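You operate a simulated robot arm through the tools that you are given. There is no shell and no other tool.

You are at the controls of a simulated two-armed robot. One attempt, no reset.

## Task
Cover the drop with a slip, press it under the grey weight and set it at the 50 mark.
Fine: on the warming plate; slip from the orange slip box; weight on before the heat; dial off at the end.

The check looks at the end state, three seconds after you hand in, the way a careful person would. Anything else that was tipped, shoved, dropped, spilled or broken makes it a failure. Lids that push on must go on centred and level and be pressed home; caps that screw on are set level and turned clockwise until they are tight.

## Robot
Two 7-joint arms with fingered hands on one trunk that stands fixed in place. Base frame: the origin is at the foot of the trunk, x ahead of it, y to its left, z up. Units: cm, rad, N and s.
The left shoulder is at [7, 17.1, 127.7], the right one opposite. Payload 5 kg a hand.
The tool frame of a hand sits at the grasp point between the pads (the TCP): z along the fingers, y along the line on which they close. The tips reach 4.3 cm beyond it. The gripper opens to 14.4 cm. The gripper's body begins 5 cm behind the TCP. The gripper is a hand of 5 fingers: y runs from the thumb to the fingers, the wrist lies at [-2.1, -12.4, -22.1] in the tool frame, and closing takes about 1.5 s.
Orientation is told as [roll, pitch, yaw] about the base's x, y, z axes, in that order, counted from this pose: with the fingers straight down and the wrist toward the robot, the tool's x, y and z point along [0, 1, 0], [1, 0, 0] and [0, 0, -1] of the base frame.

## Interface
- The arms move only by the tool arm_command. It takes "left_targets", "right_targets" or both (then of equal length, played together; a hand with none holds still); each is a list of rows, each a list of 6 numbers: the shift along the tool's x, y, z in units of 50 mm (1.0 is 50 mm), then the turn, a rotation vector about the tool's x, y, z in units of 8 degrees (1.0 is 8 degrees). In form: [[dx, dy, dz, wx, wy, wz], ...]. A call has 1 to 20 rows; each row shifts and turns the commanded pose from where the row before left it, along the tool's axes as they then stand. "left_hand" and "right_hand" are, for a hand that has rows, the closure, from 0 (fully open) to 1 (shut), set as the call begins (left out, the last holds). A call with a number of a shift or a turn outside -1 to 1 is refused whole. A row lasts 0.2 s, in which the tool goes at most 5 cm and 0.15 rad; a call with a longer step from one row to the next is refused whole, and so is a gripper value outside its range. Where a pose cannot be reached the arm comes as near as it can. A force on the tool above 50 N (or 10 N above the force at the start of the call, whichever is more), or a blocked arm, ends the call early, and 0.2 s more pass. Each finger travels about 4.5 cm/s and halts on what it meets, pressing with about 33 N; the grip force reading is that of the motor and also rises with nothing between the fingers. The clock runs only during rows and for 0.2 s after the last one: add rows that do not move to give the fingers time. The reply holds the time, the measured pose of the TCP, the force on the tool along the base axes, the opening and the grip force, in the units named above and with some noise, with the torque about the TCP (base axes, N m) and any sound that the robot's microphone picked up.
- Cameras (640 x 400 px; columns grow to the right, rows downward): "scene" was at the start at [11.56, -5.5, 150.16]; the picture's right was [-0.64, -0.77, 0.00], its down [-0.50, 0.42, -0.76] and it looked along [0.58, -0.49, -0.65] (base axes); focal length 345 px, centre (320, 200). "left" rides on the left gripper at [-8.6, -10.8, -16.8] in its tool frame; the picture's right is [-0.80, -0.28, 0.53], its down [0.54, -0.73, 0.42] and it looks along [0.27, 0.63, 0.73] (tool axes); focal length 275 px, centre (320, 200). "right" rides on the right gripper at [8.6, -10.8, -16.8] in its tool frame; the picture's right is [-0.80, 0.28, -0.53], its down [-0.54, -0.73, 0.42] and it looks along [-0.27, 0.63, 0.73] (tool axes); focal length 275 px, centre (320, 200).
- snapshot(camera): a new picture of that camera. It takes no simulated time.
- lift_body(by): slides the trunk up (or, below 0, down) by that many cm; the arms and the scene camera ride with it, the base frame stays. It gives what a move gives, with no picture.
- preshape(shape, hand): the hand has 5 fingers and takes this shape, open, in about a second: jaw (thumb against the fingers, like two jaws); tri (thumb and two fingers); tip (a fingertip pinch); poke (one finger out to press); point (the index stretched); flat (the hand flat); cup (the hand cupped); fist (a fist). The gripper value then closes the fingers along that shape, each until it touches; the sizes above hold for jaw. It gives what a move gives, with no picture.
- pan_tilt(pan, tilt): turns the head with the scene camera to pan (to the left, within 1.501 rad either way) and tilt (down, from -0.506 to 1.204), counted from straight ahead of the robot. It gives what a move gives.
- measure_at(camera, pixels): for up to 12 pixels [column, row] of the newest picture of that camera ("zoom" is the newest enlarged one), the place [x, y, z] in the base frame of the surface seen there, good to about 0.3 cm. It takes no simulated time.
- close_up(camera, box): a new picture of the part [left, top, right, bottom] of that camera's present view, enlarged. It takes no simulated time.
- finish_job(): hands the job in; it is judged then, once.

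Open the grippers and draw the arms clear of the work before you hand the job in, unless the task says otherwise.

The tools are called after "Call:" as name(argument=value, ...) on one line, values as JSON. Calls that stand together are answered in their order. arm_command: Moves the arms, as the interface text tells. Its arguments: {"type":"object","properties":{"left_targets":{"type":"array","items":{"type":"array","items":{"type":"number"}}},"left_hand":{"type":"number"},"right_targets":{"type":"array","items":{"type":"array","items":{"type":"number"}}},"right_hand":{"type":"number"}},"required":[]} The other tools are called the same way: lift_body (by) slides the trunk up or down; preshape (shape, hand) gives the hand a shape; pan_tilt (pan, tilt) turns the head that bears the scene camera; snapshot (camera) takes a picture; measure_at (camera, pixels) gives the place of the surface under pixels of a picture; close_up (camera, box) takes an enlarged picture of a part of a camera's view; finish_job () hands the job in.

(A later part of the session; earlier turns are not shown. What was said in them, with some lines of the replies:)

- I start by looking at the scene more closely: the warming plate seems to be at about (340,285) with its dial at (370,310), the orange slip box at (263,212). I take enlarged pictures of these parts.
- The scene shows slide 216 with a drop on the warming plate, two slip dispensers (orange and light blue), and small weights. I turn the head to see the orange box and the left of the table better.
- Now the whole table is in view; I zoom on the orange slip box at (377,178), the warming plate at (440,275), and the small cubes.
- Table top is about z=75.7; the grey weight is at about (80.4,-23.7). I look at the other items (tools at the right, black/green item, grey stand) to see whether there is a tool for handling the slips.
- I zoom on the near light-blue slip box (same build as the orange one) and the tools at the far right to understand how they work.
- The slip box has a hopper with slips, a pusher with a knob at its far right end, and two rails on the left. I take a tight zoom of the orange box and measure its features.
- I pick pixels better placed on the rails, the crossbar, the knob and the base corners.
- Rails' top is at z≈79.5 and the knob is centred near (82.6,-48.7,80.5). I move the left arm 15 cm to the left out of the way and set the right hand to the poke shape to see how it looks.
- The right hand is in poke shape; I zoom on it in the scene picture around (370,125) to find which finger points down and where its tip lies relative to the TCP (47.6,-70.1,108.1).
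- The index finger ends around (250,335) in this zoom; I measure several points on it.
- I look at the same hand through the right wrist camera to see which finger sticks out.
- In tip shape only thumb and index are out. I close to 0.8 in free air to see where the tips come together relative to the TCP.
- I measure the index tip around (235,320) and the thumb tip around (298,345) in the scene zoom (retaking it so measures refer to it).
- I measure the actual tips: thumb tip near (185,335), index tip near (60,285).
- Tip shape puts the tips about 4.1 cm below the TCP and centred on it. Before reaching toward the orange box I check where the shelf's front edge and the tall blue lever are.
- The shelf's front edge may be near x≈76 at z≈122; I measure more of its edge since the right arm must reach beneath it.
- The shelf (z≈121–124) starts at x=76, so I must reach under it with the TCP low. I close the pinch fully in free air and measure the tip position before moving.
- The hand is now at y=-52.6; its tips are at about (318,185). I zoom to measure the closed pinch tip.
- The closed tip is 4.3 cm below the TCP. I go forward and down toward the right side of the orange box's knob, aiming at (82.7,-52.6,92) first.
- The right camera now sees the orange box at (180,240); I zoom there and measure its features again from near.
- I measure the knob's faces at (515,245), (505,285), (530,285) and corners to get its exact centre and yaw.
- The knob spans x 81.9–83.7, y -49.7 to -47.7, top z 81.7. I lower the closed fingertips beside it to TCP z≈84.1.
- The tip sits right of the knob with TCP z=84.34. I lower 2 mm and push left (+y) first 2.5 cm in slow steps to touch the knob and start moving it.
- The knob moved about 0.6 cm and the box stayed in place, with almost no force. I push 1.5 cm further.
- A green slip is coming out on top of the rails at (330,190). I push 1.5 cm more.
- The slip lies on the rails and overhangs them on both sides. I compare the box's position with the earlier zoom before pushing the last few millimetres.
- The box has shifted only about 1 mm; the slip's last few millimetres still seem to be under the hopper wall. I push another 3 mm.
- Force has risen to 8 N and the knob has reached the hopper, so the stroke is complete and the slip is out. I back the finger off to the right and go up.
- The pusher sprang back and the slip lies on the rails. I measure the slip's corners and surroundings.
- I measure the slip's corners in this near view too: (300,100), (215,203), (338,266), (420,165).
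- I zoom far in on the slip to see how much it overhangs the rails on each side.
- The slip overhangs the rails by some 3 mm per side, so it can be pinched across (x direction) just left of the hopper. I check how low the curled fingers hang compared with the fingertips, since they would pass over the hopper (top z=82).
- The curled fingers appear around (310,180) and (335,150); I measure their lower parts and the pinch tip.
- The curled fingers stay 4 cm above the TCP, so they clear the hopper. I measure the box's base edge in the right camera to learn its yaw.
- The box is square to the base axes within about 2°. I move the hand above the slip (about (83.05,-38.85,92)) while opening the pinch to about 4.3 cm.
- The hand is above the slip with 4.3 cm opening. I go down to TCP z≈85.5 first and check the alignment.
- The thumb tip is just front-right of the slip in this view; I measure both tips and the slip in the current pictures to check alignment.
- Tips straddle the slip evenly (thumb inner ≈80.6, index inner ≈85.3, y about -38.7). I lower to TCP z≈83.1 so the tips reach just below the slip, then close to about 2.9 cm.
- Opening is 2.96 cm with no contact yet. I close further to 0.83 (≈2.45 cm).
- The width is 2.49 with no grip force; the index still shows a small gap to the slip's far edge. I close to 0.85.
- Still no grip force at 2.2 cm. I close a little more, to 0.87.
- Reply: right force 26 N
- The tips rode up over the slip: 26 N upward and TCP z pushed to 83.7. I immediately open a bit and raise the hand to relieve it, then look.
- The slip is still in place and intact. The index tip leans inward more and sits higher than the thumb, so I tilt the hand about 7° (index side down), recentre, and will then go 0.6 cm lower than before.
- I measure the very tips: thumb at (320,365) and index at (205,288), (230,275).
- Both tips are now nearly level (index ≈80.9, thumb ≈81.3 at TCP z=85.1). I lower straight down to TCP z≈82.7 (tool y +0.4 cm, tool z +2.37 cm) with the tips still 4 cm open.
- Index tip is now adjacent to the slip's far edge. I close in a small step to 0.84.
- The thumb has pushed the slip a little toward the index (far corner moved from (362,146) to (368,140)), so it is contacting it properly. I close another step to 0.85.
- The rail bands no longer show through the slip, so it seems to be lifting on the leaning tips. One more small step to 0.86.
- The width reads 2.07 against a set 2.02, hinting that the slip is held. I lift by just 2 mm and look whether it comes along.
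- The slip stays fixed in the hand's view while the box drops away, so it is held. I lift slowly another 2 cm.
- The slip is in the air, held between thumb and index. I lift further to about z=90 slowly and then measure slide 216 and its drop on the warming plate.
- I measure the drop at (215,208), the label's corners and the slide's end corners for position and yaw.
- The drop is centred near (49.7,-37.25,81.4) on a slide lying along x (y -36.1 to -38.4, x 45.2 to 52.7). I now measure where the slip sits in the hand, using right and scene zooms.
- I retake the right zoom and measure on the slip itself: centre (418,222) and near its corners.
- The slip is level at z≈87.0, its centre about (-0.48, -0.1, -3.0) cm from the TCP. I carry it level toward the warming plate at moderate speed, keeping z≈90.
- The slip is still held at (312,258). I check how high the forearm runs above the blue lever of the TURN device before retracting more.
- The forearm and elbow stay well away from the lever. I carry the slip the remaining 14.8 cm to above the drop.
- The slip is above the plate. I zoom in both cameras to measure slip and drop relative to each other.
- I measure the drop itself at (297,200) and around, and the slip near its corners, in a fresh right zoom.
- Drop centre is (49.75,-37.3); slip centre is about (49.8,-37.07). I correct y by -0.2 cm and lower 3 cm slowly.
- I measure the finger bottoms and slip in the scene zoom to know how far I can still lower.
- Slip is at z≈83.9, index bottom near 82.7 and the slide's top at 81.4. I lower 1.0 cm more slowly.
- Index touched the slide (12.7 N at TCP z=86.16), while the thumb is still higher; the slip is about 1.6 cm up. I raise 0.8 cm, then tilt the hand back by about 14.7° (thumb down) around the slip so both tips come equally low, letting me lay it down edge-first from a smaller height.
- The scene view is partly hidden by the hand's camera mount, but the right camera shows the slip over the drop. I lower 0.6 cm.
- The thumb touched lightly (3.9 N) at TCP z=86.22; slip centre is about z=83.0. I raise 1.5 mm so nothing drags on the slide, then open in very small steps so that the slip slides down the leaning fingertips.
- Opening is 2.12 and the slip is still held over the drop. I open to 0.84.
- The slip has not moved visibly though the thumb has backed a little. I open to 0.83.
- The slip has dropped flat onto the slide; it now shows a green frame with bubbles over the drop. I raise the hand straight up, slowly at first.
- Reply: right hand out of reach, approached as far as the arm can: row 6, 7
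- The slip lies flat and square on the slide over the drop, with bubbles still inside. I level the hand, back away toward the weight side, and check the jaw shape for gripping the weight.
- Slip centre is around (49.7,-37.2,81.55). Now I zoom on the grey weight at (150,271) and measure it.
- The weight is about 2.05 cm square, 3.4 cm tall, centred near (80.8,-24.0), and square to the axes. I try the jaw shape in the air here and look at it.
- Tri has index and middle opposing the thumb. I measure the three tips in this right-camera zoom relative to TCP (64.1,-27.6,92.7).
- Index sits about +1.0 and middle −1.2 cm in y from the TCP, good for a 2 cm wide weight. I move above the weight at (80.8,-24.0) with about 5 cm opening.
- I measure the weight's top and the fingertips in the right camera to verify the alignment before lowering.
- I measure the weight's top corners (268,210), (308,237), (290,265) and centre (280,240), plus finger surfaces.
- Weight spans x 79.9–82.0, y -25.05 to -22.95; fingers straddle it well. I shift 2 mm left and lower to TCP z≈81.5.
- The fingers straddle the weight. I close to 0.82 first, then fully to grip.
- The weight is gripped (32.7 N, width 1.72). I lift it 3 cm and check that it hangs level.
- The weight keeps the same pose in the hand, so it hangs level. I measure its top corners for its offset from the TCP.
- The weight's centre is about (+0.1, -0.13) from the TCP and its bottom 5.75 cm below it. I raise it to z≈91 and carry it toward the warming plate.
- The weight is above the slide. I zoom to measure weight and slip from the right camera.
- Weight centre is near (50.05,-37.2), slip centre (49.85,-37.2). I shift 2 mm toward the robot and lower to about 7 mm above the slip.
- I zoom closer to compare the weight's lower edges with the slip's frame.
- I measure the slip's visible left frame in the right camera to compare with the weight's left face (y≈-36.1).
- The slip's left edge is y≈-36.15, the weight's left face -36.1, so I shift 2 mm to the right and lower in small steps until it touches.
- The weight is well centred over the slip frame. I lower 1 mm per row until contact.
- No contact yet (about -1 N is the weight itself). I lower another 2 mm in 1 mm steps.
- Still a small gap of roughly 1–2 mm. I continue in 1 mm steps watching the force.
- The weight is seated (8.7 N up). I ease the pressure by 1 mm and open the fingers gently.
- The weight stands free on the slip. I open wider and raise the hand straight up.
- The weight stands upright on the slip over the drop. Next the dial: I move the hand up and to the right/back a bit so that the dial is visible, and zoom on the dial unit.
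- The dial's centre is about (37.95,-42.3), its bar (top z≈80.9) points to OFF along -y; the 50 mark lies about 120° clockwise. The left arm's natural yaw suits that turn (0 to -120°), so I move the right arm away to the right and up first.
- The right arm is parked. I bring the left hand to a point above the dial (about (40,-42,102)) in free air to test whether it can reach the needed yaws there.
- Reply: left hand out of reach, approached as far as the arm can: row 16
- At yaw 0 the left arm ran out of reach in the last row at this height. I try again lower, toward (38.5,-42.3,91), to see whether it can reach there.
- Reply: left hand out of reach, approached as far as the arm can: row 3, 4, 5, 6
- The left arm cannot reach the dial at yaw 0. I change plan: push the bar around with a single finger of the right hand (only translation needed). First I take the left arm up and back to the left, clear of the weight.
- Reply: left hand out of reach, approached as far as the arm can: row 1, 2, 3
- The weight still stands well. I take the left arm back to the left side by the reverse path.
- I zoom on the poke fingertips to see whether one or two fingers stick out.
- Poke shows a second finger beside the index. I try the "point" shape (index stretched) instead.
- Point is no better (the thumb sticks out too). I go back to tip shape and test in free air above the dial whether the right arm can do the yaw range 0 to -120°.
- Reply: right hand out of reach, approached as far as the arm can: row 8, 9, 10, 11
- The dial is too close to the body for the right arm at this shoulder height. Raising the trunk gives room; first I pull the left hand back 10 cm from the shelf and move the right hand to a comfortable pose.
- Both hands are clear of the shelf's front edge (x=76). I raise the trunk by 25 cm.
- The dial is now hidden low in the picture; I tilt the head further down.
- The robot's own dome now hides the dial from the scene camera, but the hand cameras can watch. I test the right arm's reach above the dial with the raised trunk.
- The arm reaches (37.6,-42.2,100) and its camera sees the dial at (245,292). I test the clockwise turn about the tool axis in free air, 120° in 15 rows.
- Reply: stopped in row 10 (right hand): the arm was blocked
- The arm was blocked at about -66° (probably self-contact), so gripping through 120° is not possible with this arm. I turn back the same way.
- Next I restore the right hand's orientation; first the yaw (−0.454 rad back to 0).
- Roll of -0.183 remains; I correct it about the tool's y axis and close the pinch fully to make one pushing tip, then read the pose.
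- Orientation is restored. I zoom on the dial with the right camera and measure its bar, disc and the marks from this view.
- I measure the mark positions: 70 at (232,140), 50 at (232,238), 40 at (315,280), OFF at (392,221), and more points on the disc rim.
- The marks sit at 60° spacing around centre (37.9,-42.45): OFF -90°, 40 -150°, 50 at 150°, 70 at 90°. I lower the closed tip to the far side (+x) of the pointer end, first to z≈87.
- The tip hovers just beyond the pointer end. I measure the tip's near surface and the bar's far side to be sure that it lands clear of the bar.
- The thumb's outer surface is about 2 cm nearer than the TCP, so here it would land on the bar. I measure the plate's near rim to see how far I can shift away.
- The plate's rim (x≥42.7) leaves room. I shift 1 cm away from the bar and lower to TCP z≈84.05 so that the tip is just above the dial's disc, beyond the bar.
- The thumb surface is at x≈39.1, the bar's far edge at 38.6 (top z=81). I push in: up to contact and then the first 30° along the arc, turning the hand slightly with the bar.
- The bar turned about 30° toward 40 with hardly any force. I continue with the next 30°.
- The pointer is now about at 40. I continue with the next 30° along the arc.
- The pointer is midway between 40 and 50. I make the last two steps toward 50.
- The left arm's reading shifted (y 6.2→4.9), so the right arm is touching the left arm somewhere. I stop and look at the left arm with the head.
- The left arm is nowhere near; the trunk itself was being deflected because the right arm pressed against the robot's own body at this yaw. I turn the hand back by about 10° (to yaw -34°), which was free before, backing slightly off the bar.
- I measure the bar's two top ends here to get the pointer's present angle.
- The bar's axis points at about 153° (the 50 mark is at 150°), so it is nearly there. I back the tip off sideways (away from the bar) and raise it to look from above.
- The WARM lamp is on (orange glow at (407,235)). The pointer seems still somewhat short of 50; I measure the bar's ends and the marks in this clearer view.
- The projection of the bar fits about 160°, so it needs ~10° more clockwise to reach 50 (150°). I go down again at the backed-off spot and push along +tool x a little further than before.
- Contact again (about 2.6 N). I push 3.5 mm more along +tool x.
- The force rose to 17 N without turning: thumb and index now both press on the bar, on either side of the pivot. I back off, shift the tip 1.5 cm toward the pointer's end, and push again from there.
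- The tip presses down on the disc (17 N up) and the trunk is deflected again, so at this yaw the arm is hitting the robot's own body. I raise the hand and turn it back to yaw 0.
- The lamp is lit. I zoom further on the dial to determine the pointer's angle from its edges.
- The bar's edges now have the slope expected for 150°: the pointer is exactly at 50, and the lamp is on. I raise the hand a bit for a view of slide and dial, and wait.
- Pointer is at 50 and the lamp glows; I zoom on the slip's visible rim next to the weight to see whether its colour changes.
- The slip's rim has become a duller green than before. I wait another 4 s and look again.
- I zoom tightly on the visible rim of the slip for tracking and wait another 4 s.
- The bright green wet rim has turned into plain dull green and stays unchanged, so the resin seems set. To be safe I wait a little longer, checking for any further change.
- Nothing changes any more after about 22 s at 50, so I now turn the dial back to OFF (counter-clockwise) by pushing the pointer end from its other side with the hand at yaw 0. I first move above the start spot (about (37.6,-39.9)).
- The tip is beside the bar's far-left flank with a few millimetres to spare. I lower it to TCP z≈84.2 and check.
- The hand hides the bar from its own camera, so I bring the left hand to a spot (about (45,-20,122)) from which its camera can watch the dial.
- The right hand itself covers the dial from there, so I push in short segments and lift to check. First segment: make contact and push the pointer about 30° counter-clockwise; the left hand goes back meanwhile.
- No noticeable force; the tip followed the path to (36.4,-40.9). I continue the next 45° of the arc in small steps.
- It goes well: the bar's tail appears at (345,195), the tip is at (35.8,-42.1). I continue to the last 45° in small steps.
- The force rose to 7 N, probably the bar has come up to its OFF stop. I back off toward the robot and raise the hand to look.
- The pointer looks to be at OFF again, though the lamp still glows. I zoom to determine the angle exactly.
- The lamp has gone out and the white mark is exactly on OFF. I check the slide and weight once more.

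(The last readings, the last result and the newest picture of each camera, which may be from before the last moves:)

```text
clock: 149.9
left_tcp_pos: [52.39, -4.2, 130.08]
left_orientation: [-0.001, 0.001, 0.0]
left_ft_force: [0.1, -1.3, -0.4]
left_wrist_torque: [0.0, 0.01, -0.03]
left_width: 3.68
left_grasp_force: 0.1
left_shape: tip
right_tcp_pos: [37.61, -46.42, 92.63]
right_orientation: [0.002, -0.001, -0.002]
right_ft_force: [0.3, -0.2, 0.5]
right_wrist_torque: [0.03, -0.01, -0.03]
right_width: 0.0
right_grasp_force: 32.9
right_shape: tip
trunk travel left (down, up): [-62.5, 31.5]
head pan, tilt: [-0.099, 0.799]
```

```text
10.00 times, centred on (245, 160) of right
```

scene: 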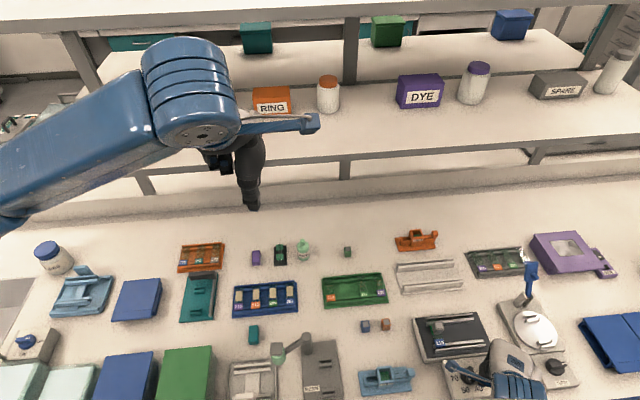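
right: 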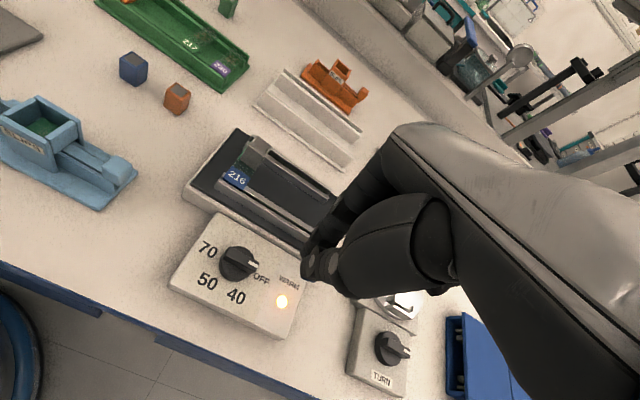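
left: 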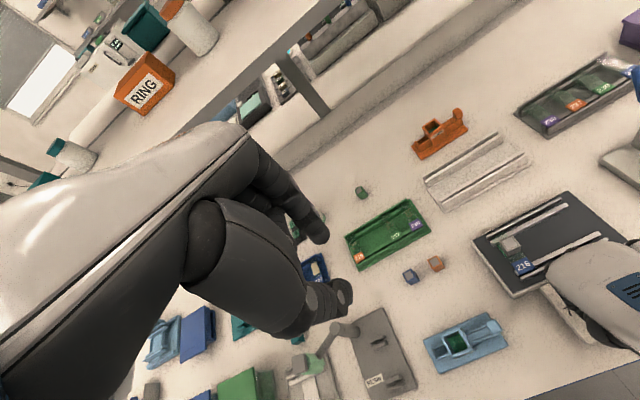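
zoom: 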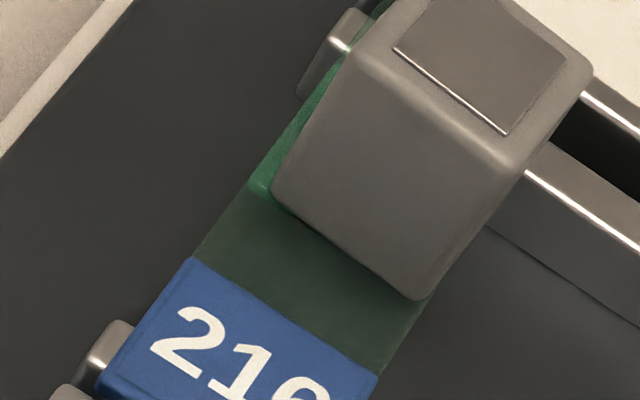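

Everything is in place: weight upright on the slip, dial at OFF, lamp out. I draw both arms clear (right hand up and to the right, left hand back) and open both grippers.

Call:
arm_command(right_targets=[[-0.1, 0.1, -0.4, 0, 0, 0], [-0.3, 0.2, -0.6, 0, 0, 0], [-0.4, 0.2, -0.7, 0, 0, 0], [-0.5, 0.2, -0.7, 0, 0, 0], [-0.5, 0.2, -0.6, 0, 0, 0], [-0.6, 0.2, -0.5, 0, 0, 0], [-0.6, 0.2, -0.4, 0, 0, 0], [-0.6, 0.2, -0.2, 0, 0, 0]], left_targets=[[0.3, 0.1, -0.1, 0, 0, 0], [0.5, 0.1, -0.2, 0, 0, 0], [0.5, 0, -0.2, 0, 0, 0], [0.5, 0, -0.2, 0, 0, 0], [0.3, 0, 0, 0, 0, 0], [0, 0, 0, 0, 0, 0], [0, 0, 0, 0, 0, 0], [0, 0, 0, 0, 0, 0]])

Call:
snapshot(camera="right")

Call:
snapshot(camera="scene")

```text
clock: 151.7
left_tcp_pos: [53.14, 6.06, 133.74]
left_orientation: [0.002, 0.002, 0.002]
left_ft_force: [0.2, -0.7, -0.2]
left_wrist_torque: [-0.01, 0.03, -0.01]
left_width: 3.66
left_grasp_force: 0.0
left_shape: tip
right_tcp_pos: [45.26, -64.32, 113.0]
right_orientation: [0.003, 0.003, -0.001]
right_ft_force: [-0.4, -0.7, -0.1]
right_wrist_torque: [0.05, -0.02, 0.01]
right_width: 0.02
right_grasp_force: 33.6
right_shape: tip
trunk travel left (down, up): [-62.5, 31.5]
head pan, tilt: [-0.099, 0.799]
```

```text
taken
```

right: 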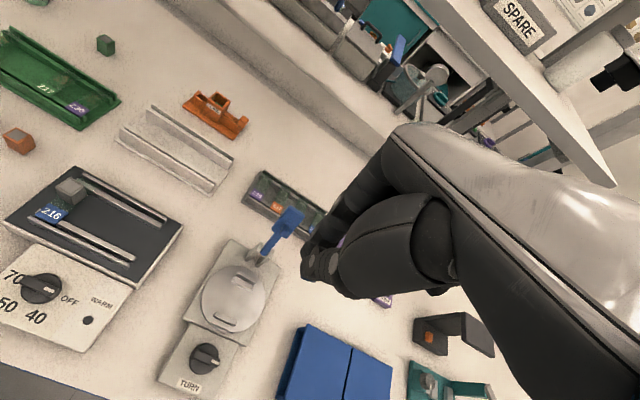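

```text
taken
```

scene: 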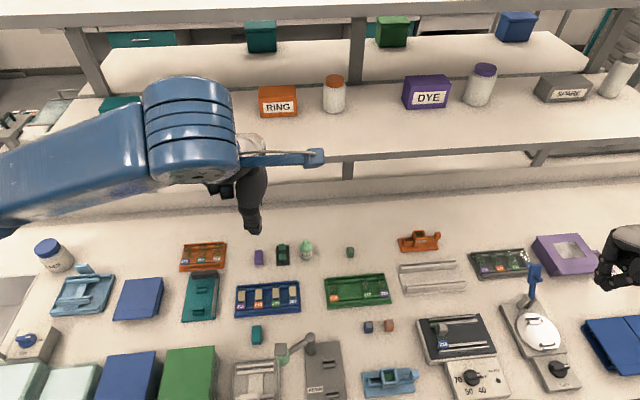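

Both arms are clear. I open both grippers and take a last close look at plate and dial from the scene camera.

Call:
arm_command(right_targets=[[0, 0, -0.1, 0, 0, 0], [0, 0, 0, 0, 0, 0], [0, 0, 0, 0, 0, 0], [0, 0, 0, 0, 0, 0], [0, 0, 0, 0, 0, 0], [0, 0, 0, 0, 0, 0], [0, 0, 0, 0, 0, 0], [0, 0, 0, 0, 0, 0]], left_targets=[[0, 0, 0, 0, 0, 0], [0, 0, 0, 0, 0, 0], [0, 0, 0, 0, 0, 0], [0, 0, 0, 0, 0, 0], [0, 0, 0, 0, 0, 0], [0, 0, 0, 0, 0, 0], [0, 0, 0, 0, 0, 0], [0, 0, 0, 0, 0, 0]], right_hand=0, left_hand=0)

Call:
close_up(camera="scene", box=[410, 305, 520, 400])

Call:
close_up(camera="scene", box=[420, 310, 465, 350])

Call:
close_up(camera="scene", box=[380, 220, 560, 310])

```text
clock: 153.5
left_tcp_pos: [53.15, 6.09, 133.79]
left_orientation: [0.0, -0.001, 0.0]
left_ft_force: [-0.4, -0.3, 0.4]
left_wrist_torque: [0.0, -0.03, 0.0]
left_width: 14.34
left_grasp_force: 0.1
left_shape: tip
right_tcp_pos: [45.11, -64.41, 113.5]
right_orientation: [0.002, -0.001, -0.002]
right_ft_force: [-0.9, -0.1, 0.1]
right_wrist_torque: [0.02, -0.03, 0.01]
right_width: 14.38
right_grasp_force: 0.0
right_shape: tip
trunk travel left (down, up): [-62.5, 31.5]
head pan, tilt: [-0.099, 0.799]
```

```text
4.21 times, centred on (465, 352) of scene
```

zoom: 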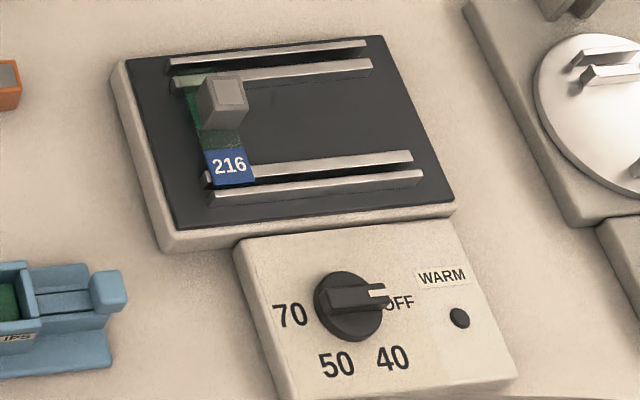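

```text
10.00 times, centred on (442, 330) of scene
```

zoom: 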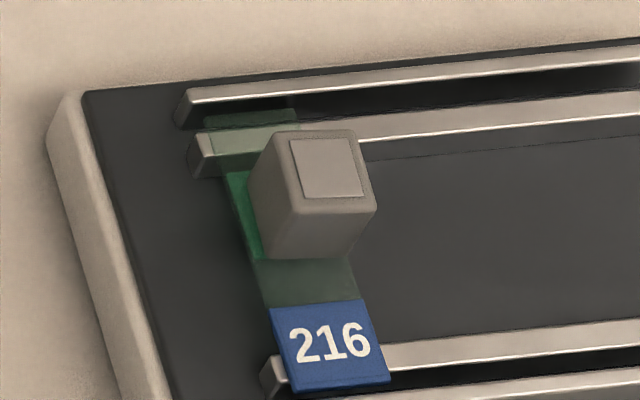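

```text
3.56 times, centred on (470, 265) of scene
```

zoom: 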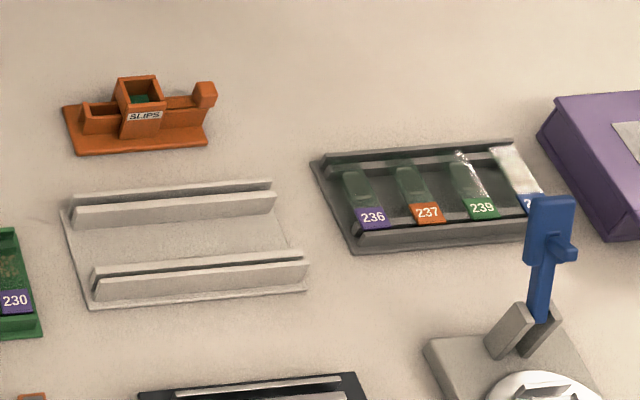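

The weight stands level on the covered drop, the dial is at OFF with the lamp out, nothing else is disturbed, and both hands are open and clear. I hand the job in.

Call:
finish_job()

```text
The job is handed in.
```

The drop on slide 216 is covered with a slip from the orange box. It is pressed under the grey weight and was heated at the 50 mark for about 30 seconds. The weight was on before the heat. I then turned the dial back to OFF, and the lamp was out before I handed the job in.

- **Whether it set:** there was no clear "done" signal. I judged the resin set because the slip's bright green rim had turned dull green by my first look, about 5 seconds after the dial reached 50, and then stayed the same. The weight covers most of the slip, so I could not check the middle.
- **Weight:** it stands upright and still sits on the slip. It is about 1 mm off centre, to the right.
- **Slip box:** it slid about 1 mm on the table when I pushed the slip out; the box's pusher sprang back by itself.
- **Grips and pressing:** on my first attempt to pick up the slip, the fingers rode up and pressed down on it with about 26 N; it looked undamaged. A fingertip also pressed on the slide with about 13 N while I was lowering the slip.
- **Dial:** turning it to 50 took several pushes with a fingertip, because neither arm could make the full turn with a grip.
- **End position:** both hands are open and clear of the work. The trunk is still 25 cm above its starting height.
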